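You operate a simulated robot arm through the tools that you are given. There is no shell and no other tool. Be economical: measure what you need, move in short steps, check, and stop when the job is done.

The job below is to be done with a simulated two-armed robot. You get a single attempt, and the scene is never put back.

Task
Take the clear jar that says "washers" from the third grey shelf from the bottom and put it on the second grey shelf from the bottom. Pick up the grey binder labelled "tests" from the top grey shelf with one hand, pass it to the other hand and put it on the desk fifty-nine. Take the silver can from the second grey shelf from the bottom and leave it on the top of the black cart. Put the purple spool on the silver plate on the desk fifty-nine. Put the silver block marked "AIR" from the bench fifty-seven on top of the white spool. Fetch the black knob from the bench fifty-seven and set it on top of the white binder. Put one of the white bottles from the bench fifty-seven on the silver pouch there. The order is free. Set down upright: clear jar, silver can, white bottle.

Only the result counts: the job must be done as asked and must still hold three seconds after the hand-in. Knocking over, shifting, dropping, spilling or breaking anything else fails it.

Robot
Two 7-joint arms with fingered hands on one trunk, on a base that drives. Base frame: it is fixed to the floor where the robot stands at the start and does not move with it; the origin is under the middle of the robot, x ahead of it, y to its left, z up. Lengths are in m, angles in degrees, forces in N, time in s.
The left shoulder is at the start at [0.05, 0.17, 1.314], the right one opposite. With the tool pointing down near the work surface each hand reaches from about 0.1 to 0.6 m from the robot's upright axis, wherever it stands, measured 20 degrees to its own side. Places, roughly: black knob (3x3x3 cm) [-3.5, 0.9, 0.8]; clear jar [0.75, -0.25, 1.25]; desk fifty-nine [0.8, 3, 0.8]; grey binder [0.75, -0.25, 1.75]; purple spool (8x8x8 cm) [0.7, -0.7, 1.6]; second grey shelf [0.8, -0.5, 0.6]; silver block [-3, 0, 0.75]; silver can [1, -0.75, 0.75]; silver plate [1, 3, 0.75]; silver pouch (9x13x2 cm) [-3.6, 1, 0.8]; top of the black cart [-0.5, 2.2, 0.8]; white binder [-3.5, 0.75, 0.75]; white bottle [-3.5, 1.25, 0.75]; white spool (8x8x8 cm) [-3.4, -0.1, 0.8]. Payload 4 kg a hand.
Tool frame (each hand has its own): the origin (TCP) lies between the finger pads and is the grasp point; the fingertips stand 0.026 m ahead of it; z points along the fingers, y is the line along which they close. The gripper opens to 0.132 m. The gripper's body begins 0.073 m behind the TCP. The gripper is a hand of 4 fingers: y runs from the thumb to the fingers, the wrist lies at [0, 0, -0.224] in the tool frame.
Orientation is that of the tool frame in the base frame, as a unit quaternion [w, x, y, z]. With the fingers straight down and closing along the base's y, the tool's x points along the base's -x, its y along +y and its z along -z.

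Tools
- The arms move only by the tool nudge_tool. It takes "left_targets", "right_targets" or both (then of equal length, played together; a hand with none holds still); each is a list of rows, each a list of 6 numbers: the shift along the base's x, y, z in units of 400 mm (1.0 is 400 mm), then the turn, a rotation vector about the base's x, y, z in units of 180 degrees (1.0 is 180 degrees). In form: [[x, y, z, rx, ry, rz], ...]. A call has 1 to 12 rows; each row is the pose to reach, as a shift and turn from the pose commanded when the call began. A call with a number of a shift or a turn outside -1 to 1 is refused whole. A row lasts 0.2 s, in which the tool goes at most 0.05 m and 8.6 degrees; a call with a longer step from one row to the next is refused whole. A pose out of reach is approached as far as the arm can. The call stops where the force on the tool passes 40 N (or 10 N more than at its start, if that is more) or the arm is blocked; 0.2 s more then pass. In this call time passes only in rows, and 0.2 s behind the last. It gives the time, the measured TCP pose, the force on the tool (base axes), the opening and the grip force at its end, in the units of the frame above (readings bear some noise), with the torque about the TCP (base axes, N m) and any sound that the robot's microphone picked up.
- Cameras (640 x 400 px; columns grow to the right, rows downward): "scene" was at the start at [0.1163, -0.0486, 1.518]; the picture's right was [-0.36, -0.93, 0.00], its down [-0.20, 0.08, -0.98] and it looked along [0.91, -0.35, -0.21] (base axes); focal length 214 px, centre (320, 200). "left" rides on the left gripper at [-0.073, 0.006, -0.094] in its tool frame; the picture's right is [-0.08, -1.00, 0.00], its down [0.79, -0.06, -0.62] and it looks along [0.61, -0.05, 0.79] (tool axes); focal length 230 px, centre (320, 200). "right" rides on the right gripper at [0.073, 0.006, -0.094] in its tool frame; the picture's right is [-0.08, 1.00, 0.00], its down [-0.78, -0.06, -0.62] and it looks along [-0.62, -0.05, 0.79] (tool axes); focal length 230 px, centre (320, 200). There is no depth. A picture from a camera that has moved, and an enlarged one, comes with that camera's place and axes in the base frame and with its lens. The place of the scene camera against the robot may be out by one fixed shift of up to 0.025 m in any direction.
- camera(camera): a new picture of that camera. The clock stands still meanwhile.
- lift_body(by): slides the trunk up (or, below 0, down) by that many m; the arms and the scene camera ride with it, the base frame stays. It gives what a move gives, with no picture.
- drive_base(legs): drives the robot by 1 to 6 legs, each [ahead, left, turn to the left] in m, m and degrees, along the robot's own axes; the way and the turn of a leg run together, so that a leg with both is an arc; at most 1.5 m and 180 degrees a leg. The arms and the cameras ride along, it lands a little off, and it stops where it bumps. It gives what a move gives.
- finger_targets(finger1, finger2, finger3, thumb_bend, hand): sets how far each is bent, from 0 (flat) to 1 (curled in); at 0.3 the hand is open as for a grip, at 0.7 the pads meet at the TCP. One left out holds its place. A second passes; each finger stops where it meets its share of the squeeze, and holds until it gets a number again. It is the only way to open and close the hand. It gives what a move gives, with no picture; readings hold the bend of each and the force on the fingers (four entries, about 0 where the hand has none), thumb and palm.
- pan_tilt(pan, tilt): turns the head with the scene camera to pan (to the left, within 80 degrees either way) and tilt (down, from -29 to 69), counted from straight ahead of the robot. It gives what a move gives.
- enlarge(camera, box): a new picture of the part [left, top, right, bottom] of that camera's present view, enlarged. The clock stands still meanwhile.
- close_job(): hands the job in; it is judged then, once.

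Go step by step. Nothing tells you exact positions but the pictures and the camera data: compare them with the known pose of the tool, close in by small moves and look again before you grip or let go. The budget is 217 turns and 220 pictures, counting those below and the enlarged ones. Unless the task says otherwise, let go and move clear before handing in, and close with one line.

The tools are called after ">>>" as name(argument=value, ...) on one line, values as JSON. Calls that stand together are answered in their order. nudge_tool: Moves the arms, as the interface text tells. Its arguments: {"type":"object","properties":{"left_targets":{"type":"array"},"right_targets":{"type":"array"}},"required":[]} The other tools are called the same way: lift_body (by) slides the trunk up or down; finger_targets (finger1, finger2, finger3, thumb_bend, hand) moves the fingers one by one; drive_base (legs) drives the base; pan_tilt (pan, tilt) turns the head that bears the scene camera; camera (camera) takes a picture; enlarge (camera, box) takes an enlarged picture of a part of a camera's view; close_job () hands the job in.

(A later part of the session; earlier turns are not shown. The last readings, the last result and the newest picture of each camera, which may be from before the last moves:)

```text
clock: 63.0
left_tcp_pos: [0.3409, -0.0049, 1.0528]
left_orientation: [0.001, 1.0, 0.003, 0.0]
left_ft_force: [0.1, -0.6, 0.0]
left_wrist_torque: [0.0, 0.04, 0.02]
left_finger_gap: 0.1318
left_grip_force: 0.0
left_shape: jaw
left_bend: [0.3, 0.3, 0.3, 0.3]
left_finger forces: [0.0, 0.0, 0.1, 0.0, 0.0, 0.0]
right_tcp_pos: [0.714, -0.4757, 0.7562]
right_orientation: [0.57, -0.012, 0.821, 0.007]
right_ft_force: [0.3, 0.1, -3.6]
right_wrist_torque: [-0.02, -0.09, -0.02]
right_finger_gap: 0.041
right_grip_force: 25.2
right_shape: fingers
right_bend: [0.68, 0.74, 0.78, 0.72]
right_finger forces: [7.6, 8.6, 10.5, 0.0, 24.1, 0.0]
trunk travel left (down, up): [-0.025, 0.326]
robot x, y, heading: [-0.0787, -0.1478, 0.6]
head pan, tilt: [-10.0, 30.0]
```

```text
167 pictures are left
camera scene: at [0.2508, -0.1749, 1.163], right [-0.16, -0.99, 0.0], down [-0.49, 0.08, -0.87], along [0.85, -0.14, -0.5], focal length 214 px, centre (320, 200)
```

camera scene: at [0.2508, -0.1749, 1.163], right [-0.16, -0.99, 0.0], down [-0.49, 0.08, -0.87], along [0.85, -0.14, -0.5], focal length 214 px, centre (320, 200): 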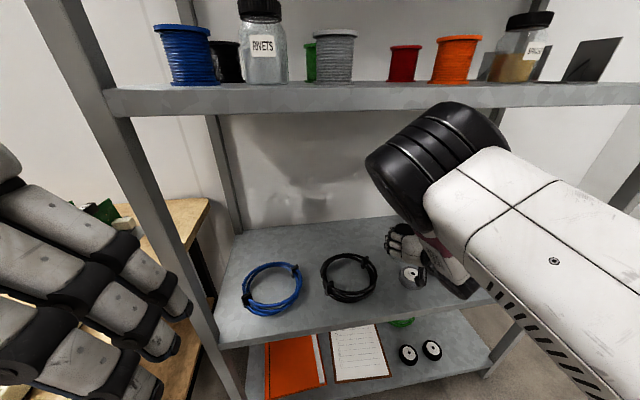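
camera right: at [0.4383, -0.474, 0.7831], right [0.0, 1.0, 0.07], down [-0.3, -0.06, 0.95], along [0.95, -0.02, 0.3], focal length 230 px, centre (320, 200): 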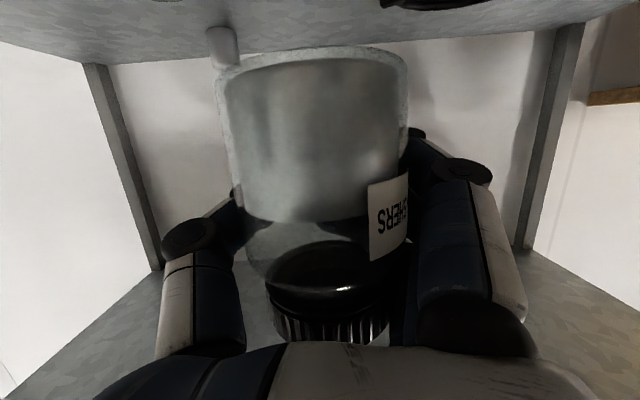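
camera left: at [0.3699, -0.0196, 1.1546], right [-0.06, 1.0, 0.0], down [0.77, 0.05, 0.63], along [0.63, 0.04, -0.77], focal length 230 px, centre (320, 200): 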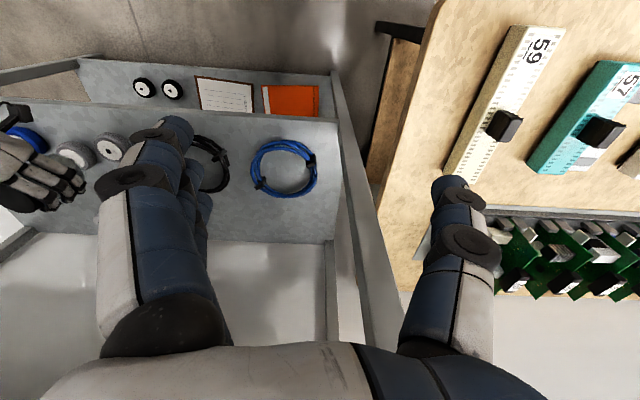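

The elbow is now below the third shelf and clear. I go on to the spot above the shelf.

>>> nudge_tool(right_targets=[[0.08, 0.0, -0.02, 0, 0, 0], [0.16, 0.0, -0.05, 0, 0, 0], [0.24, 0, -0.08, 0, 0, 0], [0.33, 0, -0.12, 0, 0, 0]])

>>> enlarge(camera="scene", box=[220, 90, 540, 350])

>>> camera(camera="right")

>>> camera(camera="left")

```text
clock: 64.0
left_tcp_pos: [0.3414, -0.004, 1.0534]
left_orientation: [0.001, 1.0, 0.003, 0.0]
left_ft_force: [0.2, 1.1, 0.5]
left_wrist_torque: [0.0, 0.01, -0.02]
left_finger_gap: 0.1317
left_grip_force: 0.0
left_shape: jaw
left_bend: [0.3, 0.3, 0.3, 0.3]
left_finger forces: [0.0, 0.1, 0.0, 0.1, 0.1, 0.0]
right_tcp_pos: [0.8434, -0.4771, 0.7079]
right_orientation: [0.569, -0.01, 0.822, 0.005]
right_ft_force: [0.3, 0.2, -5.2]
right_wrist_torque: [0.01, -0.11, 0.02]
right_finger_gap: 0.0406
right_grip_force: 25.5
right_shape: fingers
right_bend: [0.68, 0.74, 0.78, 0.72]
right_finger forces: [7.7, 8.6, 10.3, 0.0, 24.0, 0.0]
trunk travel left (down, up): [-0.025, 0.326]
robot x, y, heading: [-0.0779, -0.1479, 0.6]
head pan, tilt: [-10.0, 30.0]
```

```text
1.54 times, centred on (380, 220) of scene
camera zoom: at [0.2511, -0.1751, 1.1629], right [-0.16, -0.99, 0.0], down [-0.49, 0.08, -0.87], along [0.85, -0.14, -0.5], focal length 330 px, centre (228, 169)
```

zoom: 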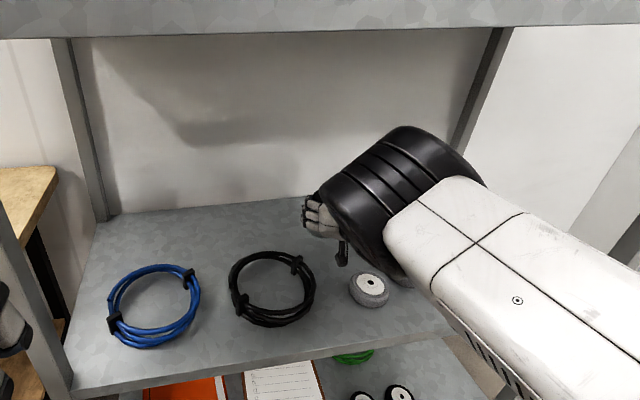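

```text
165 pictures are left
camera right: at [0.7316, -0.4738, 0.6721], right [0.0, 1.0, 0.07], down [-0.3, -0.06, 0.95], along [0.95, -0.03, 0.3], focal length 230 px, centre (320, 200)
```

right: 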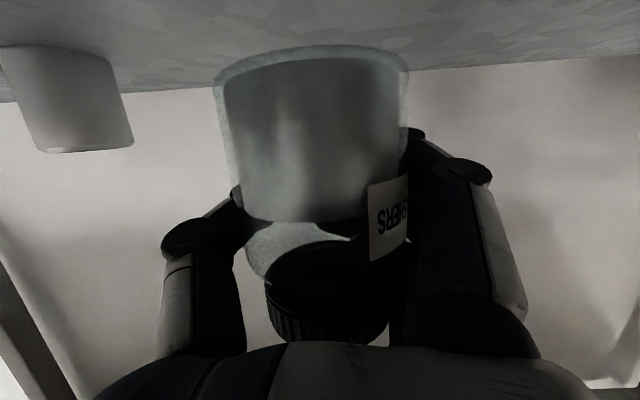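

```text
164 pictures are left
camera left: at [0.2706, -0.0117, 1.1467], right [-0.08, 1.0, 0.0], down [0.78, 0.07, 0.62], along [0.61, 0.05, -0.79], focal length 230 px, centre (320, 200)
```

left: 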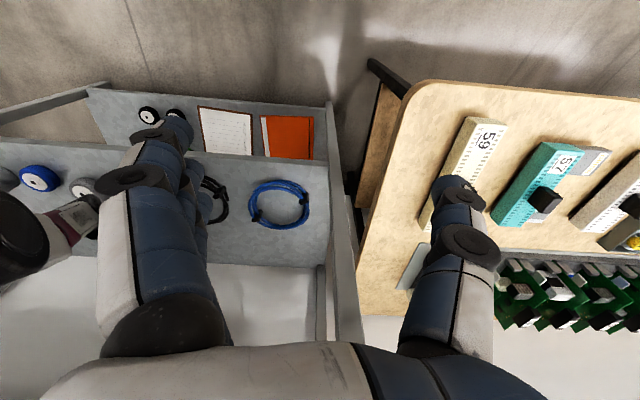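

The jar is over free shelf space, with the can well to its right. I shift a little deeper and right to keep clear of the cable and wheel, and lower to just above the shelf.

>>> nudge_tool(right_targets=[[0.04, -0.02, 0, 0, 0, 0], [0.08, -0.045, 0, 0, 0, 0], [0.08, -0.045, -0.05, 0, 0, 0], [0.08, -0.045, -0.1, 0, 0, 0]])

>>> camera(camera="right")

>>> enlarge(camera="scene", box=[300, 170, 460, 310])

```text
clock: 65.0
left_tcp_pos: [0.3398, -0.0044, 1.0558]
left_orientation: [0.001, 1.0, 0.003, 0.002]
left_ft_force: [-0.3, -0.4, -0.1]
left_wrist_torque: [-0.04, -0.02, 0.01]
left_finger_gap: 0.1318
left_grip_force: 0.0
left_shape: jaw
left_bend: [0.3, 0.3, 0.3, 0.3]
left_finger forces: [0.0, 0.0, 0.0, 0.0, 0.1, 0.0]
right_tcp_pos: [0.8741, -0.4944, 0.6732]
right_orientation: [0.574, -0.011, 0.819, 0.006]
right_ft_force: [3.0, -1.1, 5.9]
right_wrist_torque: [0.22, 0.0, -0.05]
right_finger_gap: 0.04
right_grip_force: 24.9
right_shape: fingers
right_bend: [0.69, 0.75, 0.78, 0.72]
right_finger forces: [8.2, 8.2, 9.4, 0.0, 24.8, 0.0]
trunk travel left (down, up): [-0.025, 0.326]
robot x, y, heading: [-0.0747, -0.1516, 0.4]
head pan, tilt: [-10.0, 30.0]
```

```text
163 pictures are left
camera right: at [0.762, -0.4911, 0.6385], right [0.0, 1.0, 0.07], down [-0.31, -0.06, 0.95], along [0.95, -0.02, 0.31], focal length 230 px, centre (320, 200)
```

right: 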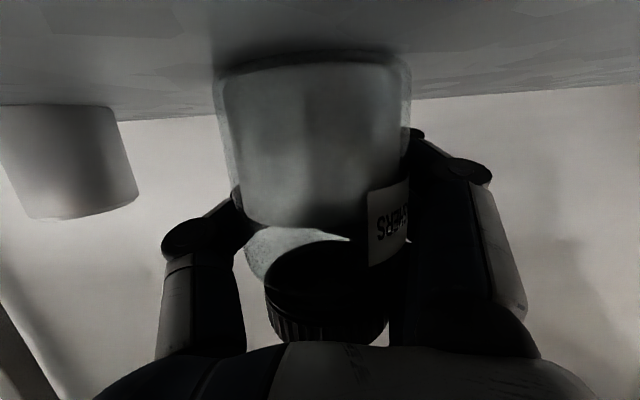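

```text
2.86 times, centred on (380, 240) of scene
camera zoom: at [0.2485, -0.1745, 1.1644], right [-0.16, -0.99, 0.0], down [-0.49, 0.08, -0.87], along [0.85, -0.14, -0.5], focal length 613 px, centre (149, 86)
```

zoom: 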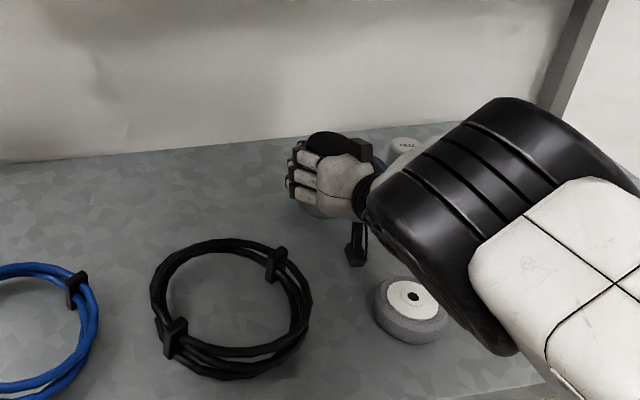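

The force shows that the jar stands on the shelf, at about z 0.62. I open the hand.

>>> finger_targets(hand="right", finger1=0.4, finger2=0.4, finger3=0.4, thumb_bend=0.4)

>>> camera(camera="right")

```text
clock: 66.0
left_tcp_pos: [0.3397, -0.004, 1.0551]
left_orientation: [0.001, 1.0, 0.003, 0.002]
left_ft_force: [-0.2, 0.5, -0.7]
left_wrist_torque: [-0.04, -0.02, -0.01]
left_finger_gap: 0.1319
left_grip_force: 0.0
left_shape: jaw
left_bend: [0.3, 0.3, 0.3, 0.3]
left_finger forces: [0.1, 0.0, 0.0, 0.0, 0.1, 0.1]
right_tcp_pos: [0.8739, -0.495, 0.6733]
right_orientation: [0.571, -0.011, 0.821, 0.005]
right_ft_force: [0.8, -1.8, 13.2]
right_wrist_torque: [-0.05, 1.8, 0.22]
right_finger_gap: 0.103
right_grip_force: 0.1
right_shape: fingers
right_bend: [0.4, 0.4, 0.4, 0.4]
right_finger forces: [0.0, 0.1, 0.0, 0.0, 0.0, 0.0]
trunk travel left (down, up): [-0.025, 0.326]
robot x, y, heading: [-0.0724, -0.149, 0.5]
head pan, tilt: [-10.0, 30.0]
```

```text
161 pictures are left
camera right: at [0.7609, -0.4912, 0.6373], right [0.0, 1.0, 0.07], down [-0.31, -0.06, 0.95], along [0.95, -0.02, 0.3], focal length 230 px, centre (320, 200)
```

right: 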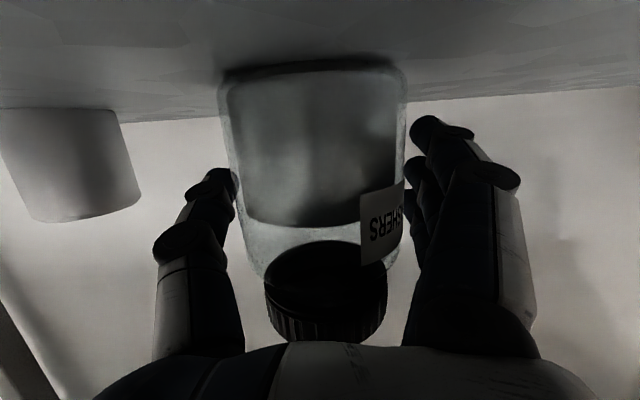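

The jar stands free, and the remaining force shows that the camera stub was resting on something. I lift slightly and back the hand out.

>>> nudge_tool(right_targets=[[0, 0, 0.04, 0, 0, 0], [-0.08, 0, 0.05, 0, 0, 0], [-0.17, 0, 0.06, 0, 0, 0], [-0.27, 0, 0.1, 0, 0, 0], [-0.37, 0, 0.15, 0, 0, 0]])

>>> camera(camera="right")

>>> camera(camera="scene")

```text
clock: 67.2
left_tcp_pos: [0.3402, -0.004, 1.0535]
left_orientation: [0.001, 1.0, 0.003, 0.001]
left_ft_force: [0.2, 0.2, 0.5]
left_wrist_torque: [-0.02, -0.02, -0.03]
left_finger_gap: 0.132
left_grip_force: 0.1
left_shape: jaw
left_bend: [0.3, 0.3, 0.3, 0.3]
left_finger forces: [0.0, 0.1, 0.0, 0.0, 0.1, 0.1]
right_tcp_pos: [0.7265, -0.4969, 0.7305]
right_orientation: [0.571, -0.01, 0.821, 0.005]
right_ft_force: [0.5, -0.3, 0.0]
right_wrist_torque: [0.0, 0.01, -0.04]
right_finger_gap: 0.1032
right_grip_force: 0.1
right_shape: fingers
right_bend: [0.4, 0.4, 0.4, 0.4]
right_finger forces: [0.0, 0.0, 0.0, 0.1, 0.1, 0.0]
trunk travel left (down, up): [-0.025, 0.326]
robot x, y, heading: [-0.0742, -0.1482, 0.9]
head pan, tilt: [-10.0, 30.0]
```

```text
160 pictures are left
camera right: at [0.6141, -0.4935, 0.6947], right [0.0, 1.0, 0.07], down [-0.3, -0.06, 0.95], along [0.95, -0.02, 0.3], focal length 230 px, centre (320, 200)
```

right: 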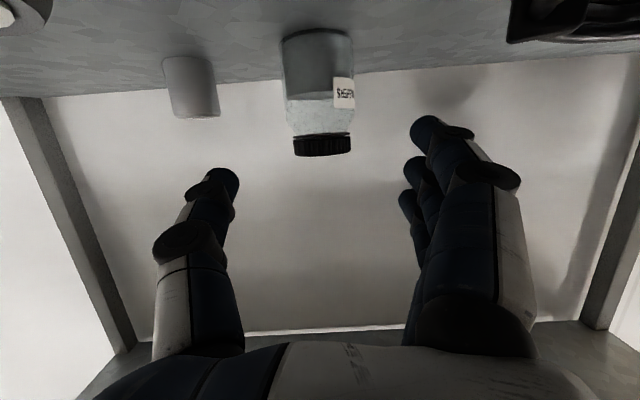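

```text
159 pictures are left
camera scene: at [0.2494, -0.1745, 1.1637], right [-0.16, -0.99, 0.0], down [-0.49, 0.08, -0.87], along [0.85, -0.14, -0.5], focal length 214 px, centre (320, 200)
```

scene: 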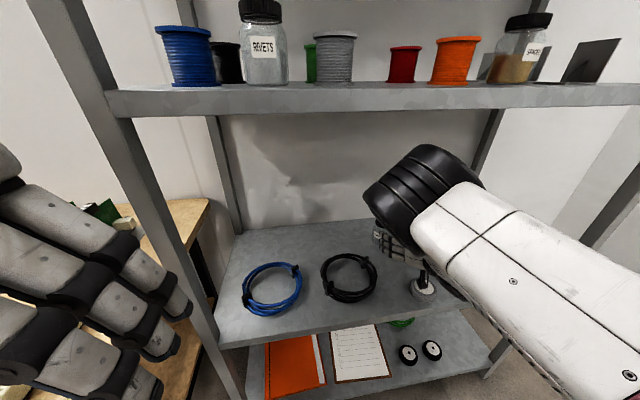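

The jar stands upright at about [0.86, -0.495]. The can, re-measured with the shelf at 0.62, is at about [0.89, -0.63]. I move right and tilt the hand to 55° down for it.

>>> nudge_tool(right_targets=[[0, -0.1, 0.02, 0, 0, 0], [0, -0.2, 0.05, 0, 0, 0], [0, -0.28, 0.08, 0, 0.02, 0], [0, -0.345, 0.1, 0, 0.06, 0], [0, -0.345, 0.12, 0, 0.1, 0], [0.03, -0.345, 0.12, 0, 0.14, 0], [0.08, -0.345, 0.12, 0, 0.18, 0], [0.12, -0.345, 0.12, 0, 0.194, 0]])

>>> camera(camera="right")

>>> camera(camera="scene")

```text
clock: 69.0
left_tcp_pos: [0.3414, -0.0061, 1.0531]
left_orientation: [0.003, 1.0, 0.004, -0.001]
left_ft_force: [0.4, -0.4, -0.1]
left_wrist_torque: [0.01, 0.0, 0.0]
left_finger_gap: 0.1321
left_grip_force: 0.1
left_shape: jaw
left_bend: [0.3, 0.3, 0.3, 0.3]
left_finger forces: [0.0, 0.0, 0.1, 0.0, 0.0, 0.0]
right_tcp_pos: [0.7751, -0.6349, 0.777]
right_orientation: [0.298, -0.007, 0.955, 0.008]
right_ft_force: [0.4, 0.1, 0.2]
right_wrist_torque: [0.02, 0.02, 0.01]
right_finger_gap: 0.1032
right_grip_force: 0.0
right_shape: fingers
right_bend: [0.4, 0.4, 0.4, 0.4]
right_finger forces: [0.1, 0.0, 0.0, 0.1, 0.0, 0.0]
trunk travel left (down, up): [-0.025, 0.326]
robot x, y, heading: [-0.0763, -0.1472, 0.7]
head pan, tilt: [-10.0, 30.0]
```

```text
158 pictures are left
camera right: at [0.6624, -0.6312, 0.8135], right [0.04, 1.0, 0.05], down [0.3, -0.06, 0.95], along [0.95, -0.03, -0.3], focal length 230 px, centre (320, 200)
```

right: 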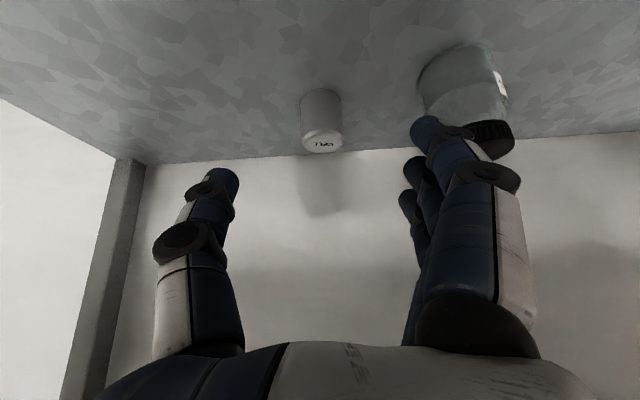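

```text
157 pictures are left
camera scene: at [0.2501, -0.1748, 1.1633], right [-0.16, -0.99, 0.0], down [-0.49, 0.08, -0.87], along [0.85, -0.14, -0.5], focal length 214 px, centre (320, 200)
```

scene: 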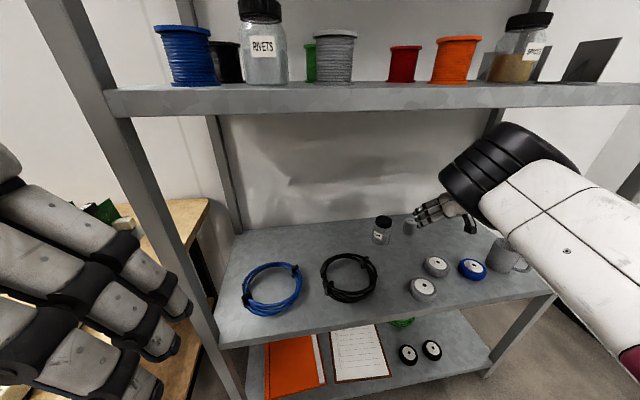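

The can is centred between the fingers, with its top at about [0.89, -0.632, 0.675]. I go over it and down around it.

>>> nudge_tool(right_targets=[[0.1, 0.005, 0, 0, 0, 0], [0.2, 0.005, 0, 0, 0, 0], [0.3, 0.005, -0.04, 0, 0, 0], [0.3, 0.005, -0.12, 0, 0, 0], [0.3, 0.005, -0.2, 0, 0, 0], [0.3, 0.005, -0.28, 0, 0, 0]])

>>> camera(camera="right")

>>> enlarge(camera="scene", box=[340, 160, 500, 300])

```text
clock: 70.4
left_tcp_pos: [0.3405, -0.0039, 1.0538]
left_orientation: [0.002, 1.0, 0.003, 0.0]
left_ft_force: [0.1, -0.3, 0.1]
left_wrist_torque: [0.0, -0.02, -0.02]
left_finger_gap: 0.1318
left_grip_force: 0.1
left_shape: jaw
left_bend: [0.3, 0.3, 0.3, 0.3]
left_finger forces: [0.0, 0.1, 0.0, 0.1, 0.0, 0.0]
right_tcp_pos: [0.8562, -0.6059, 0.6924]
right_orientation: [0.298, -0.009, 0.955, 0.008]
right_ft_force: [-0.4, -0.2, 0.1]
right_wrist_torque: [-0.01, 0.02, 0.01]
right_finger_gap: 0.1034
right_grip_force: 0.1
right_shape: fingers
right_bend: [0.4, 0.4, 0.4, 0.4]
right_finger forces: [0.0, 0.1, 0.0, 0.0, 0.1, 0.1]
right hand out of reach, approached as far as the arm can: row 3, 4, 5, 6
trunk travel left (down, up): [-0.025, 0.326]
robot x, y, heading: [-0.0774, -0.1491, 0.8]
head pan, tilt: [-10.0, 30.0]
```

```text
156 pictures are left
camera right: at [0.7428, -0.6031, 0.7276], right [0.04, 1.0, 0.05], down [0.3, -0.06, 0.95], along [0.95, -0.02, -0.3], focal length 230 px, centre (320, 200)
```

right: 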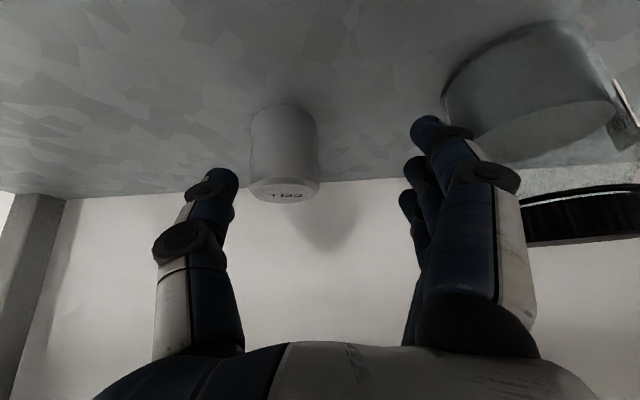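

```text
2.86 times, centred on (420, 230) of scene
camera zoom: at [0.2503, -0.1747, 1.1633], right [-0.16, -0.99, 0.0], down [-0.49, 0.08, -0.87], along [0.85, -0.14, -0.5], focal length 613 px, centre (34, 114)
```

zoom: 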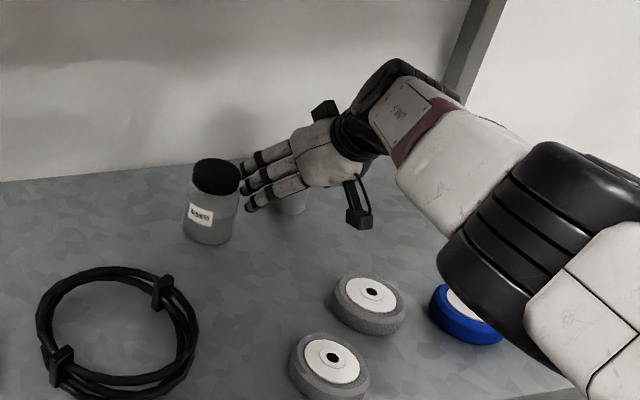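

The arm runs out of reach, so I raise the hand a little and bring the base 6 cm ahead and 5 cm right.

>>> nudge_tool(right_targets=[[0, -0.02, 0.1, 0, 0, 0], [0, -0.05, 0.18, 0, 0, 0]])

>>> drive_base(legs=[[0.06, -0.06, 0]])

>>> camera(camera="right")

```text
clock: 71.0
left_tcp_pos: [0.3405, -0.0054, 1.054]
left_orientation: [0.001, 1.0, 0.004, 0.001]
left_ft_force: [-0.3, -0.4, 0.1]
left_wrist_torque: [-0.01, 0.0, 0.01]
left_finger_gap: 0.132
left_grip_force: 0.1
left_shape: jaw
left_bend: [0.3, 0.3, 0.3, 0.3]
left_finger forces: [0.0, 0.0, 0.0, 0.1, 0.0, 0.1]
right_tcp_pos: [0.854, -0.6284, 0.765]
right_orientation: [0.297, -0.009, 0.955, 0.008]
right_ft_force: [0.8, 0.3, -0.5]
right_wrist_torque: [0.0, 0.0, -0.01]
right_finger_gap: 0.1034
right_grip_force: 0.0
right_shape: fingers
right_bend: [0.4, 0.4, 0.4, 0.4]
right_finger forces: [0.0, 0.0, 0.1, 0.0, 0.1, 0.1]
trunk travel left (down, up): [-0.025, 0.326]
robot x, y, heading: [-0.0778, -0.1469, 0.6]
head pan, tilt: [-10.0, 30.0]
```

```text
clock: 72.2
left_tcp_pos: [0.401, -0.0649, 1.0543]
left_orientation: [0.002, 1.0, 0.003, 0.001]
left_ft_force: [-0.1, 0.2, -0.2]
left_wrist_torque: [0.03, -0.04, -0.01]
left_finger_gap: 0.1318
left_grip_force: 0.0
left_shape: jaw
left_bend: [0.3, 0.3, 0.3, 0.3]
left_finger forces: [0.0, 0.1, 0.0, 0.0, 0.0, 0.1]
right_tcp_pos: [0.9153, -0.6868, 0.7643]
right_orientation: [0.297, -0.008, 0.955, 0.007]
right_ft_force: [-0.2, -0.5, 0.2]
right_wrist_torque: [0.01, 0.02, 0.01]
right_finger_gap: 0.1036
right_grip_force: 0.0
right_shape: fingers
right_bend: [0.4, 0.4, 0.4, 0.4]
right_finger forces: [0.0, 0.0, 0.0, 0.0, 0.0, 0.1]
trunk travel left (down, up): [-0.025, 0.326]
robot x, y, heading: [-0.0124, -0.209, 0.7]
head pan, tilt: [-10.0, 30.0]
```

```text
154 pictures are left
camera right: at [0.803, -0.6833, 0.8001], right [0.04, 1.0, 0.05], down [0.3, -0.06, 0.95], along [0.95, -0.02, -0.3], focal length 230 px, centre (320, 200)
```

right: 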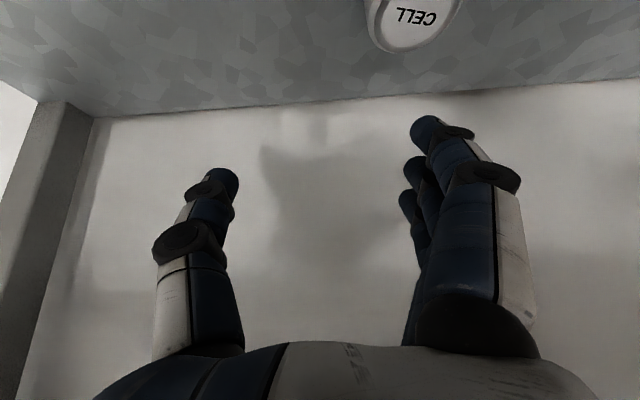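

From above the can's top is at [0.892, -0.63]. I centre on it and lower.

>>> nudge_tool(right_targets=[[-0.03, 0.07, 0, 0, 0, 0], [-0.06, 0.137, 0, 0, 0, 0], [-0.06, 0.137, -0.1, 0, 0, 0], [-0.06, 0.137, -0.18, 0, 0, 0], [-0.06, 0.137, -0.26, 0, 0, 0]])

>>> camera(camera="right")

```text
clock: 73.4
left_tcp_pos: [0.4021, -0.0648, 1.0539]
left_orientation: [0.003, 1.0, 0.003, 0.0]
left_ft_force: [-0.8, -0.4, 0.0]
left_wrist_torque: [0.0, -0.02, 0.0]
left_finger_gap: 0.1317
left_grip_force: 0.0
left_shape: jaw
left_bend: [0.3, 0.3, 0.3, 0.3]
left_finger forces: [0.0, 0.0, 0.0, 0.0, 0.0, 0.0]
right_tcp_pos: [0.8906, -0.6325, 0.6608]
right_orientation: [0.297, -0.009, 0.955, 0.008]
right_ft_force: [0.7, 0.8, 0.1]
right_wrist_torque: [0.02, 0.01, 0.01]
right_finger_gap: 0.104
right_grip_force: 0.1
right_shape: fingers
right_bend: [0.4, 0.4, 0.4, 0.4]
right_finger forces: [0.0, 0.1, 0.0, 0.0, 0.0, 0.0]
trunk travel left (down, up): [-0.025, 0.326]
robot x, y, heading: [-0.0109, -0.2094, 0.7]
head pan, tilt: [-10.0, 30.0]
```

```text
153 pictures are left
camera right: at [0.7794, -0.6284, 0.6966], right [0.04, 1.0, 0.05], down [0.3, -0.06, 0.95], along [0.95, -0.02, -0.3], focal length 230 px, centre (320, 200)
```

right: 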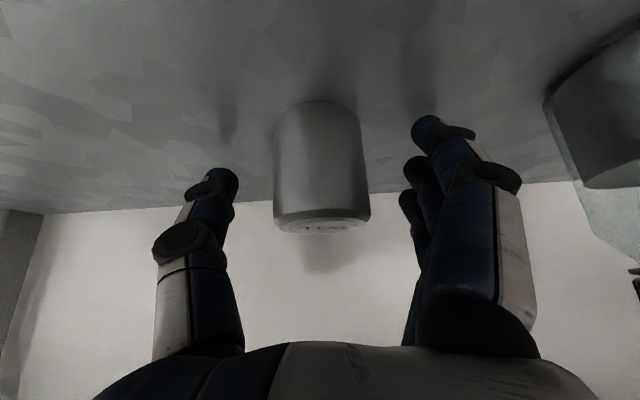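

The can is centred. I go a centimetre lower and close.

>>> nudge_tool(right_targets=[[0.01, 0, -0.02, 0, 0, 0]])

>>> finger_targets(hand="right", finger1=0.85, finger2=0.85, finger3=0.85, thumb_bend=0.8)

>>> camera(camera="right")

```text
clock: 73.8
left_tcp_pos: [0.3997, -0.0625, 1.0559]
left_orientation: [0.002, 1.0, 0.003, 0.003]
left_ft_force: [-0.1, 0.0, 0.5]
left_wrist_torque: [-0.02, -0.03, -0.01]
left_finger_gap: 0.132
left_grip_force: 0.0
left_shape: jaw
left_bend: [0.3, 0.3, 0.3, 0.3]
left_finger forces: [0.0, 0.0, 0.1, 0.0, 0.1, 0.0]
right_tcp_pos: [0.8959, -0.6331, 0.6593]
right_orientation: [0.301, -0.008, 0.954, 0.008]
right_ft_force: [-4.6, -3.4, 17.4]
right_wrist_torque: [0.99, 0.22, 0.3]
right_finger_gap: 0.1072
right_grip_force: 8.5
right_shape: fingers
right_bend: [0.4, 0.4, 0.4, 0.4]
right_finger forces: [17.0, 0.0, 0.1, 0.0, 0.0, 0.1]
trunk travel left (down, up): [-0.025, 0.326]
robot x, y, heading: [-0.0137, -0.2105, 0.6]
head pan, tilt: [-10.0, 30.0]
```

```text
clock: 74.8
left_tcp_pos: [0.4032, -0.0654, 1.0521]
left_orientation: [0.001, 1.0, 0.003, -0.002]
left_ft_force: [0.4, -0.3, 0.1]
left_wrist_torque: [0.05, 0.01, 0.01]
left_finger_gap: 0.1317
left_grip_force: 0.1
left_shape: jaw
left_bend: [0.3, 0.3, 0.3, 0.3]
left_finger forces: [0.0, 0.1, 0.0, 0.1, 0.1, 0.1]
right_tcp_pos: [0.8939, -0.6343, 0.6445]
right_orientation: [0.292, -0.009, 0.956, 0.008]
right_ft_force: [0.4, -0.2, -0.4]
right_wrist_torque: [0.0, -0.02, 0.0]
right_finger_gap: 0.0147
right_grip_force: 0.0
right_shape: fingers
right_bend: [0.85, 0.75, 0.85, 0.75]
right_finger forces: [0.0, 0.0, 0.0, 0.1, 0.0, 0.0]
trunk travel left (down, up): [-0.025, 0.326]
robot x, y, heading: [-0.0165, -0.2059, 0.3]
head pan, tilt: [-10.0, 30.0]
```

```text
152 pictures are left
camera right: at [0.7811, -0.6312, 0.6818], right [0.04, 1.0, 0.05], down [0.31, -0.06, 0.95], along [0.95, -0.03, -0.31], focal length 230 px, centre (320, 200)
```

right: 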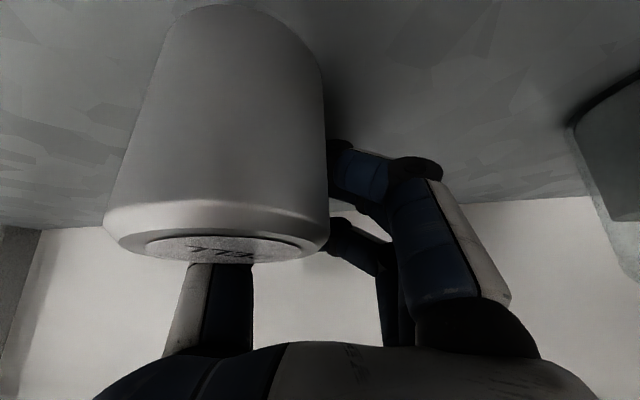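

The fingers touched the shelf and closed behind the can, which slid toward the camera and still stands. I raise the hand straight up before reopening.

>>> nudge_tool(right_targets=[[0.01, 0, 0.05, 0, 0, 0], [0.02, 0, 0.12, 0, 0, 0], [0.02, 0, 0.22, 0, 0, 0]])

>>> finger_targets(hand="right", finger1=0.42, finger2=0.42, finger3=0.42, thumb_bend=0.42)

>>> camera(camera="right")

>>> enlarge(camera="scene", box=[320, 150, 520, 300])

```text
clock: 75.6
left_tcp_pos: [0.4003, -0.0631, 1.0547]
left_orientation: [0.002, 1.0, 0.003, 0.001]
left_ft_force: [-0.1, 0.0, -0.7]
left_wrist_torque: [-0.02, -0.03, -0.05]
left_finger_gap: 0.1318
left_grip_force: 0.1
left_shape: jaw
left_bend: [0.3, 0.3, 0.3, 0.3]
left_finger forces: [0.0, 0.0, 0.0, 0.0, 0.0, 0.1]
right_tcp_pos: [0.9031, -0.6333, 0.742]
right_orientation: [0.298, -0.008, 0.955, 0.008]
right_ft_force: [-0.1, 0.6, 0.7]
right_wrist_torque: [0.0, 0.04, 0.01]
right_finger_gap: 0.0148
right_grip_force: 0.1
right_shape: fingers
right_bend: [0.85, 0.75, 0.85, 0.75]
right_finger forces: [0.1, 0.0, 0.0, 0.0, 0.1, 0.1]
trunk travel left (down, up): [-0.025, 0.326]
robot x, y, heading: [-0.0154, -0.2074, 0.7]
head pan, tilt: [-10.0, 30.0]
```

```text
clock: 76.6
left_tcp_pos: [0.4013, -0.0641, 1.0542]
left_orientation: [0.002, 1.0, 0.004, 0.001]
left_ft_force: [0.3, -0.6, -0.5]
left_wrist_torque: [0.0, -0.01, 0.02]
left_finger_gap: 0.1317
left_grip_force: 0.0
left_shape: jaw
left_bend: [0.3, 0.3, 0.3, 0.3]
left_finger forces: [0.1, 0.0, 0.0, 0.1, 0.0, 0.1]
right_tcp_pos: [0.9027, -0.6339, 0.7414]
right_orientation: [0.298, -0.009, 0.955, 0.008]
right_ft_force: [0.2, -0.7, 0.3]
right_wrist_torque: [0.02, -0.02, 0.03]
right_finger_gap: 0.0966
right_grip_force: 0.0
right_shape: fingers
right_bend: [0.42, 0.42, 0.42, 0.42]
right_finger forces: [0.0, 0.0, 0.1, 0.0, 0.0, 0.1]
trunk travel left (down, up): [-0.025, 0.326]
robot x, y, heading: [-0.0148, -0.2102, 0.7]
head pan, tilt: [-10.0, 30.0]
```

```text
151 pictures are left
camera right: at [0.7903, -0.63, 0.7771], right [0.04, 1.0, 0.05], down [0.3, -0.06, 0.95], along [0.95, -0.02, -0.3], focal length 230 px, centre (320, 200)
```

right: 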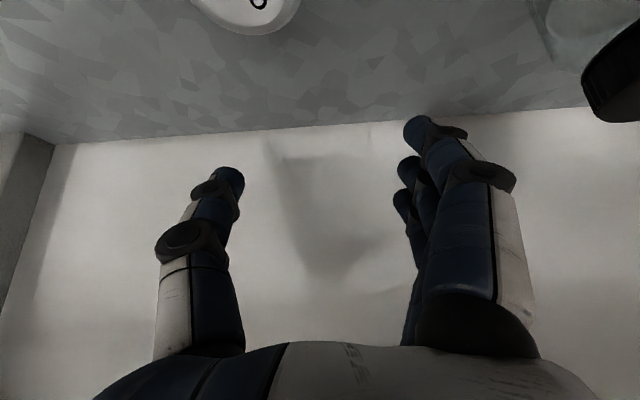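

```text
2.67 times, centred on (420, 225) of scene
camera zoom: at [0.3109, -0.2342, 1.1635], right [-0.16, -0.99, 0.0], down [-0.49, 0.08, -0.87], along [0.85, -0.14, -0.5], focal length 572 px, centre (53, 133)
```

zoom: 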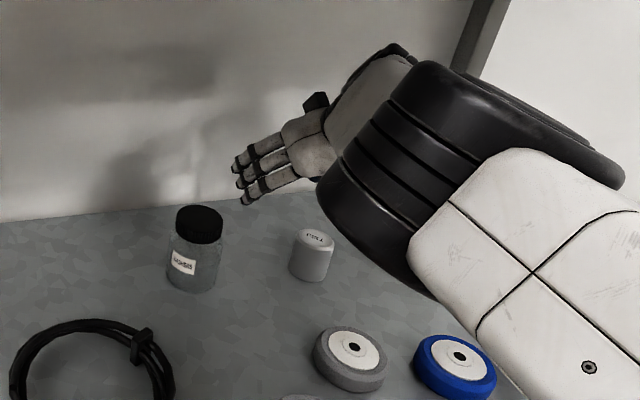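

The can stands upright at about [0.845, -0.65]. A straight-down grip will get deeper on it, so I turn the hand vertical while drawing back, then bring the base right and ahead.

>>> nudge_tool(right_targets=[[-0.05, 0, 0.06, 0, 0.04, 0], [-0.1, 0, 0.1, 0, 0.08, 0], [-0.15, 0, 0.1, 0, 0.12, 0], [-0.2, 0, 0.1, 0, 0.16, 0], [-0.25, 0, 0.1, 0, 0.193, 0]])

>>> drive_base(legs=[[0.03, -0.1, 0]])

>>> camera(camera="right")

>>> camera(camera="scene")

```text
clock: 77.8
left_tcp_pos: [0.4016, -0.0641, 1.0539]
left_orientation: [0.002, 1.0, 0.003, 0.001]
left_ft_force: [0.6, 0.1, -0.2]
left_wrist_torque: [0.01, 0.04, -0.03]
left_finger_gap: 0.132
left_grip_force: 0.1
left_shape: jaw
left_bend: [0.3, 0.3, 0.3, 0.3]
left_finger forces: [0.1, 0.1, 0.0, 0.0, 0.0, 0.1]
right_tcp_pos: [0.8012, -0.6326, 0.7807]
right_orientation: [-0.002, -0.006, 1.0, 0.011]
right_ft_force: [0.2, -0.1, 0.1]
right_wrist_torque: [0.0, -0.01, -0.04]
right_finger_gap: 0.0963
right_grip_force: 0.1
right_shape: fingers
right_bend: [0.42, 0.42, 0.42, 0.42]
right_finger forces: [0.0, 0.0, 0.0, 0.1, 0.1, 0.0]
trunk travel left (down, up): [-0.025, 0.326]
robot x, y, heading: [-0.0181, -0.2088, 0.8]
head pan, tilt: [-10.0, 30.0]
```

```text
clock: 79.3
left_tcp_pos: [0.4328, -0.1626, 1.0531]
left_orientation: [0.002, 1.0, 0.005, 0.001]
left_ft_force: [-0.1, 0.1, 0.0]
left_wrist_torque: [0.02, -0.01, 0.0]
left_finger_gap: 0.1321
left_grip_force: 0.1
left_shape: jaw
left_bend: [0.3, 0.3, 0.3, 0.3]
left_finger forces: [0.1, 0.1, 0.1, 0.0, 0.0, 0.0]
right_tcp_pos: [0.8344, -0.731, 0.7809]
right_orientation: [-0.001, -0.008, 1.0, 0.01]
right_ft_force: [0.0, 1.1, 0.0]
right_wrist_torque: [0.03, 0.0, 0.01]
right_finger_gap: 0.0964
right_grip_force: 0.1
right_shape: fingers
right_bend: [0.42, 0.42, 0.42, 0.42]
right_finger forces: [0.0, 0.1, 0.0, 0.1, 0.0, 0.0]
trunk travel left (down, up): [-0.025, 0.326]
robot x, y, heading: [0.015, -0.304, 0.9]
head pan, tilt: [-10.0, 30.0]
```

```text
149 pictures are left
camera right: at [0.7627, -0.7272, 0.8743], right [0.06, 1.0, 0.02], down [0.79, -0.06, 0.61], along [0.61, -0.02, -0.79], focal length 230 px, centre (320, 200)
```

right: 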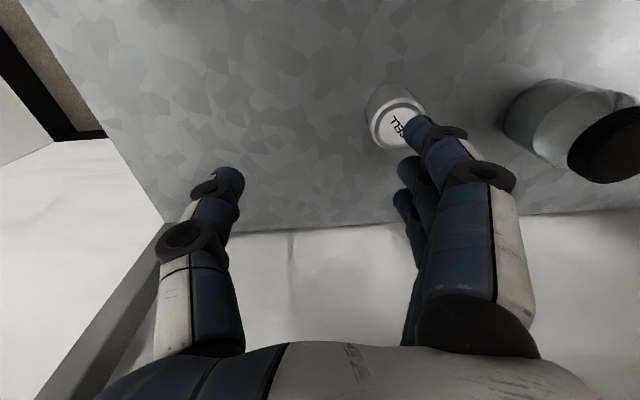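

```text
148 pictures are left
camera scene: at [0.3426, -0.3335, 1.1634], right [-0.16, -0.99, 0.0], down [-0.49, 0.08, -0.87], along [0.85, -0.14, -0.5], focal length 214 px, centre (320, 200)
```

scene: 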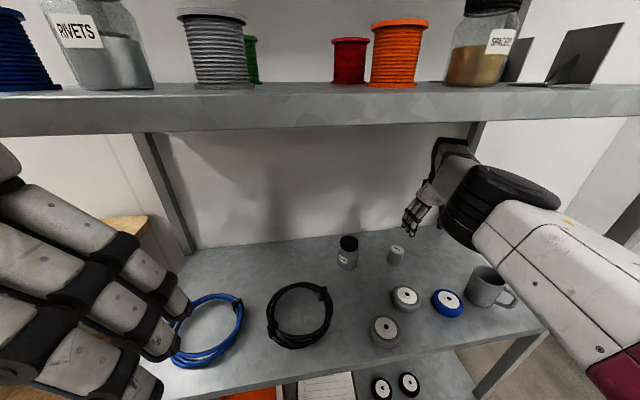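

The can's top is at [0.834, -0.661]. I centre above it and lower vertically.

>>> nudge_tool(right_targets=[[0, 0.09, 0, 0, 0, 0], [0, 0.175, 0, 0, 0, 0], [0, 0.175, -0.1, 0, 0, 0], [0, 0.175, -0.2, 0, 0, 0], [0, 0.175, -0.28, 0, 0, 0], [0, 0.175, -0.322, 0, 0, 0]])

>>> camera(camera="right")

```text
clock: 80.7
left_tcp_pos: [0.433, -0.1637, 1.0551]
left_orientation: [0.002, 1.0, 0.005, 0.002]
left_ft_force: [0.1, 0.1, 0.3]
left_wrist_torque: [0.02, -0.04, -0.02]
left_finger_gap: 0.132
left_grip_force: 0.1
left_shape: jaw
left_bend: [0.3, 0.3, 0.3, 0.3]
left_finger forces: [0.1, 0.0, 0.0, 0.0, 0.0, 0.1]
right_tcp_pos: [0.8346, -0.6603, 0.653]
right_orientation: [0.001, -0.007, 1.0, 0.011]
right_ft_force: [-0.6, 0.4, 0.7]
right_wrist_torque: [-0.04, 0.01, -0.03]
right_finger_gap: 0.0968
right_grip_force: 0.3
right_shape: fingers
right_bend: [0.42, 0.42, 0.42, 0.42]
right_finger forces: [0.0, 0.1, 0.1, 0.1, 0.8, 0.1]
trunk travel left (down, up): [-0.025, 0.326]
robot x, y, heading: [0.0139, -0.3078, 0.7]
head pan, tilt: [-10.0, 30.0]
```

```text
147 pictures are left
camera right: at [0.7622, -0.6576, 0.7468], right [0.06, 1.0, 0.02], down [0.79, -0.06, 0.61], along [0.61, -0.02, -0.79], focal length 230 px, centre (320, 200)
```

right: 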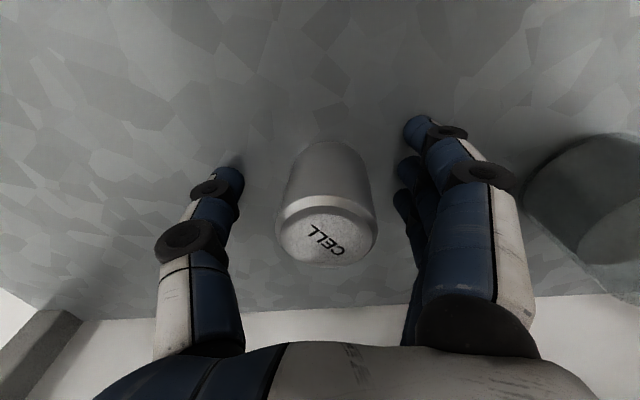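

The can sits centred between thumb and fingers, so I close.

>>> finger_targets(hand="right", finger1=0.8, finger2=0.8, finger3=0.8, thumb_bend=0.75)

>>> nudge_tool(right_targets=[[0, 0, 0.04, 0, 0, 0], [0, 0, 0.08, 0, 0, 0]])

>>> camera(camera="right")

```text
clock: 81.7
left_tcp_pos: [0.4332, -0.1638, 1.0543]
left_orientation: [0.002, 1.0, 0.004, 0.001]
left_ft_force: [-0.2, -0.1, 0.3]
left_wrist_torque: [0.0, -0.01, -0.04]
left_finger_gap: 0.1321
left_grip_force: 0.1
left_shape: jaw
left_bend: [0.3, 0.3, 0.3, 0.3]
left_finger forces: [0.0, 0.0, 0.1, 0.0, 0.0, 0.0]
right_tcp_pos: [0.8356, -0.6604, 0.6525]
right_orientation: [-0.001, -0.007, 1.0, 0.011]
right_ft_force: [1.0, -0.4, 0.8]
right_wrist_torque: [-0.02, -0.04, 0.01]
right_finger_gap: 0.0196
right_grip_force: 21.8
right_shape: fingers
right_bend: [0.79, 0.57, 0.59, 0.65]
right_finger forces: [2.1, 9.7, 10.2, 0.0, 21.3, 0.0]
trunk travel left (down, up): [-0.025, 0.326]
robot x, y, heading: [0.0161, -0.3042, 0.6]
head pan, tilt: [-10.0, 30.0]
```

```text
clock: 82.3
left_tcp_pos: [0.4339, -0.1641, 1.0549]
left_orientation: [0.002, 1.0, 0.004, 0.001]
left_ft_force: [-0.1, -0.2, -0.1]
left_wrist_torque: [-0.01, 0.0, 0.03]
left_finger_gap: 0.1317
left_grip_force: 0.1
left_shape: jaw
left_bend: [0.3, 0.3, 0.3, 0.3]
left_finger forces: [0.1, 0.0, 0.0, 0.1, 0.1, 0.0]
right_tcp_pos: [0.8341, -0.6613, 0.6846]
right_orientation: [-0.001, -0.008, 1.0, 0.011]
right_ft_force: [0.6, 0.9, -0.7]
right_wrist_torque: [-0.01, 0.03, 0.0]
right_finger_gap: 0.0196
right_grip_force: 21.2
right_shape: fingers
right_bend: [0.79, 0.57, 0.59, 0.65]
right_finger forces: [1.8, 9.7, 10.2, 0.0, 20.4, 0.0]
trunk travel left (down, up): [-0.025, 0.326]
robot x, y, heading: [0.0149, -0.3067, 0.7]
head pan, tilt: [-10.0, 30.0]
```

```text
146 pictures are left
camera right: at [0.7625, -0.6574, 0.7789], right [0.06, 1.0, 0.02], down [0.79, -0.06, 0.61], along [0.61, -0.02, -0.79], focal length 230 px, centre (320, 200)
```

right: 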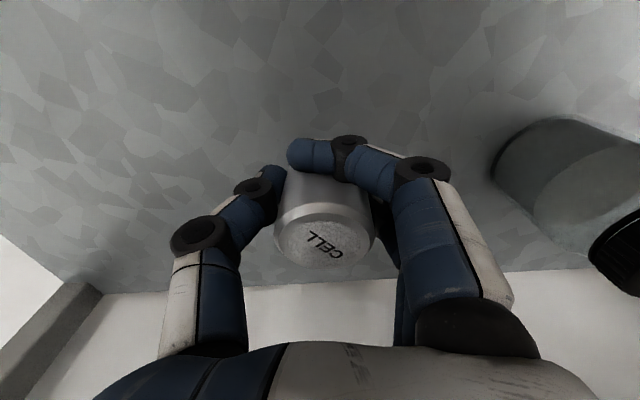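

The can is gripped upright and lifted. I raise it clear of the wheels and back the robot out of the shelf.

>>> nudge_tool(right_targets=[[0, 0, 0.08, 0, 0, 0], [0, 0, 0.16, 0, 0, 0]])

>>> drive_base(legs=[[-0.55, 0, 0]])

>>> lift_body(by=0.3)

>>> pan_tilt(pan=0, tilt=0)

>>> camera(camera="scene")

>>> camera(camera="right")

```text
clock: 82.9
left_tcp_pos: [0.4336, -0.1631, 1.0545]
left_orientation: [0.002, 1.0, 0.004, 0.001]
left_ft_force: [0.2, 0.3, -0.2]
left_wrist_torque: [0.04, 0.02, -0.01]
left_finger_gap: 0.1315
left_grip_force: 0.0
left_shape: jaw
left_bend: [0.3, 0.3, 0.3, 0.3]
left_finger forces: [0.0, 0.0, 0.0, 0.1, 0.0, 0.0]
right_tcp_pos: [0.8371, -0.6584, 0.7491]
right_orientation: [-0.001, -0.006, 1.0, 0.01]
right_ft_force: [-0.1, -0.1, -2.1]
right_wrist_torque: [0.01, 0.02, -0.01]
right_finger_gap: 0.0194
right_grip_force: 20.8
right_shape: fingers
right_bend: [0.79, 0.57, 0.59, 0.65]
right_finger forces: [1.9, 9.7, 10.2, 0.0, 20.3, 0.0]
trunk travel left (down, up): [-0.025, 0.326]
robot x, y, heading: [0.0164, -0.3089, 0.9]
head pan, tilt: [-10.0, 30.0]
```

```text
clock: 86.1
left_tcp_pos: [-0.1195, -0.1696, 1.0536]
left_orientation: [0.001, 1.0, 0.007, 0.001]
left_ft_force: [0.3, -0.5, 0.1]
left_wrist_torque: [0.02, 0.03, -0.03]
left_finger_gap: 0.1321
left_grip_force: 0.0
left_shape: jaw
left_bend: [0.3, 0.3, 0.3, 0.3]
left_finger forces: [0.0, 0.0, 0.0, 0.0, 0.0, 0.1]
right_tcp_pos: [0.2847, -0.6629, 0.7473]
right_orientation: [0.0, -0.009, 1.0, 0.01]
right_ft_force: [0.5, 0.0, -1.0]
right_wrist_torque: [0.01, 0.0, -0.02]
right_finger_gap: 0.0195
right_grip_force: 21.2
right_shape: fingers
right_bend: [0.79, 0.57, 0.59, 0.65]
right_finger forces: [1.9, 9.7, 10.2, 0.0, 20.4, 0.1]
trunk travel left (down, up): [-0.025, 0.326]
robot x, y, heading: [-0.537, -0.3185, 0.8]
head pan, tilt: [-10.0, 30.0]
```

```text
clock: 89.1
left_tcp_pos: [-0.1199, -0.17, 1.355]
left_orientation: [0.002, 1.0, 0.007, 0.001]
left_ft_force: [-0.2, 0.5, -1.1]
left_wrist_torque: [0.03, -0.03, 0.03]
left_finger_gap: 0.132
left_grip_force: 0.1
left_shape: jaw
left_bend: [0.3, 0.3, 0.3, 0.3]
left_finger forces: [0.0, 0.0, 0.0, 0.0, 0.0, 0.1]
right_tcp_pos: [0.2047, -0.664, 1.4037]
right_orientation: [0.251, -0.012, 0.968, 0.012]
right_ft_force: [-0.1, -0.8, -1.6]
right_wrist_torque: [0.04, 0.0, 0.01]
right_finger_gap: 0.0194
right_grip_force: 20.9
right_shape: fingers
right_bend: [0.79, 0.57, 0.59, 0.65]
right_finger forces: [1.7, 9.7, 10.2, 0.1, 20.2, 0.1]
trunk travel left (down, up): [-0.325, 0.026]
robot x, y, heading: [-0.5354, -0.3139, 1.1]
head pan, tilt: [-10.0, 30.0]
```

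```text
clock: 90.0
left_tcp_pos: [-0.1203, -0.1693, 1.3527]
left_orientation: [0.002, 1.0, 0.007, 0.001]
left_ft_force: [0.3, -1.4, -0.2]
left_wrist_torque: [0.0, 0.02, 0.0]
left_finger_gap: 0.1319
left_grip_force: 0.1
left_shape: jaw
left_bend: [0.3, 0.3, 0.3, 0.3]
left_finger forces: [0.0, 0.1, 0.1, 0.1, 0.0, 0.0]
right_tcp_pos: [0.2044, -0.6637, 1.4036]
right_orientation: [0.252, -0.012, 0.967, 0.013]
right_ft_force: [0.5, 0.5, -1.8]
right_wrist_torque: [-0.01, 0.0, 0.01]
right_finger_gap: 0.0193
right_grip_force: 21.1
right_shape: fingers
right_bend: [0.79, 0.57, 0.59, 0.65]
right_finger forces: [1.7, 9.7, 10.4, 0.0, 20.3, 0.0]
trunk travel left (down, up): [-0.325, 0.026]
robot x, y, heading: [-0.5323, -0.3101, 1.1]
head pan, tilt: [0.0, 0.0]
```

```text
145 pictures are left
camera scene: at [-0.4167, -0.328, 1.5377], right [0.02, -1.0, 0.0], down [0.0, 0.0, -1.0], along [1.0, 0.02, 0.0], focal length 214 px, centre (320, 200)
```

scene: 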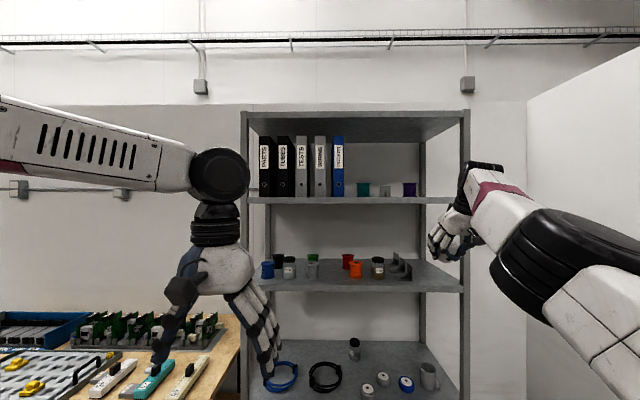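

```text
144 pictures are left
camera right: at [0.0951, -0.6623, 1.4506], right [0.04, 1.0, 0.06], down [0.39, -0.07, 0.92], along [0.92, -0.01, -0.39], focal length 230 px, centre (320, 200)
```

right: 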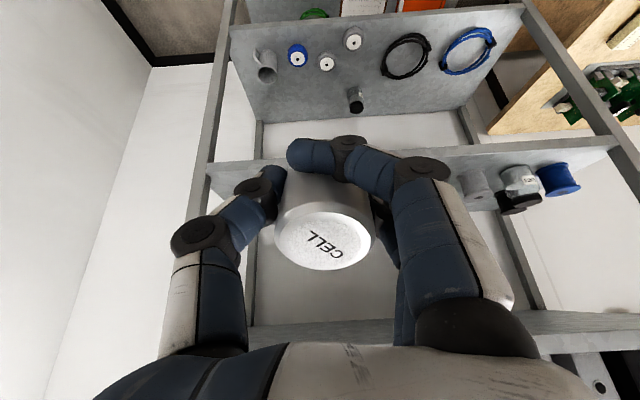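

From here the whole shelf is visible and the can is firmly held. I zoom in on the binders and the spool on the top shelf.

>>> enlarge(camera="scene", box=[245, 110, 345, 210])

>>> enlarge(camera="scene", box=[330, 110, 480, 210])

```text
4.00 times, centred on (295, 160) of scene
camera zoom: at [-0.4167, -0.328, 1.5377], right [0.02, -1.0, 0.0], down [0.0, 0.0, -1.0], along [1.0, 0.02, 0.0], focal length 858 px, centre (420, 360)
```

zoom: 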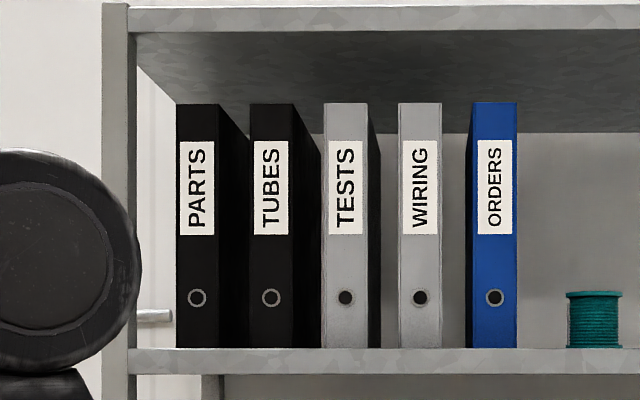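

```text
4.00 times, centred on (405, 160) of scene
camera zoom: at [-0.4167, -0.328, 1.5377], right [0.02, -1.0, 0.0], down [0.0, 0.0, -1.0], along [1.0, 0.02, 0.0], focal length 858 px, centre (-20, 360)
```

zoom: 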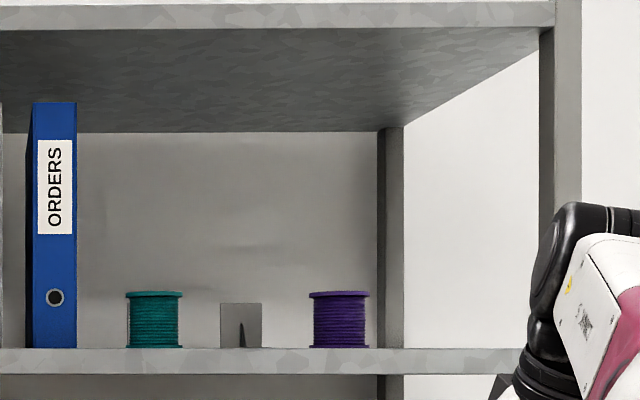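

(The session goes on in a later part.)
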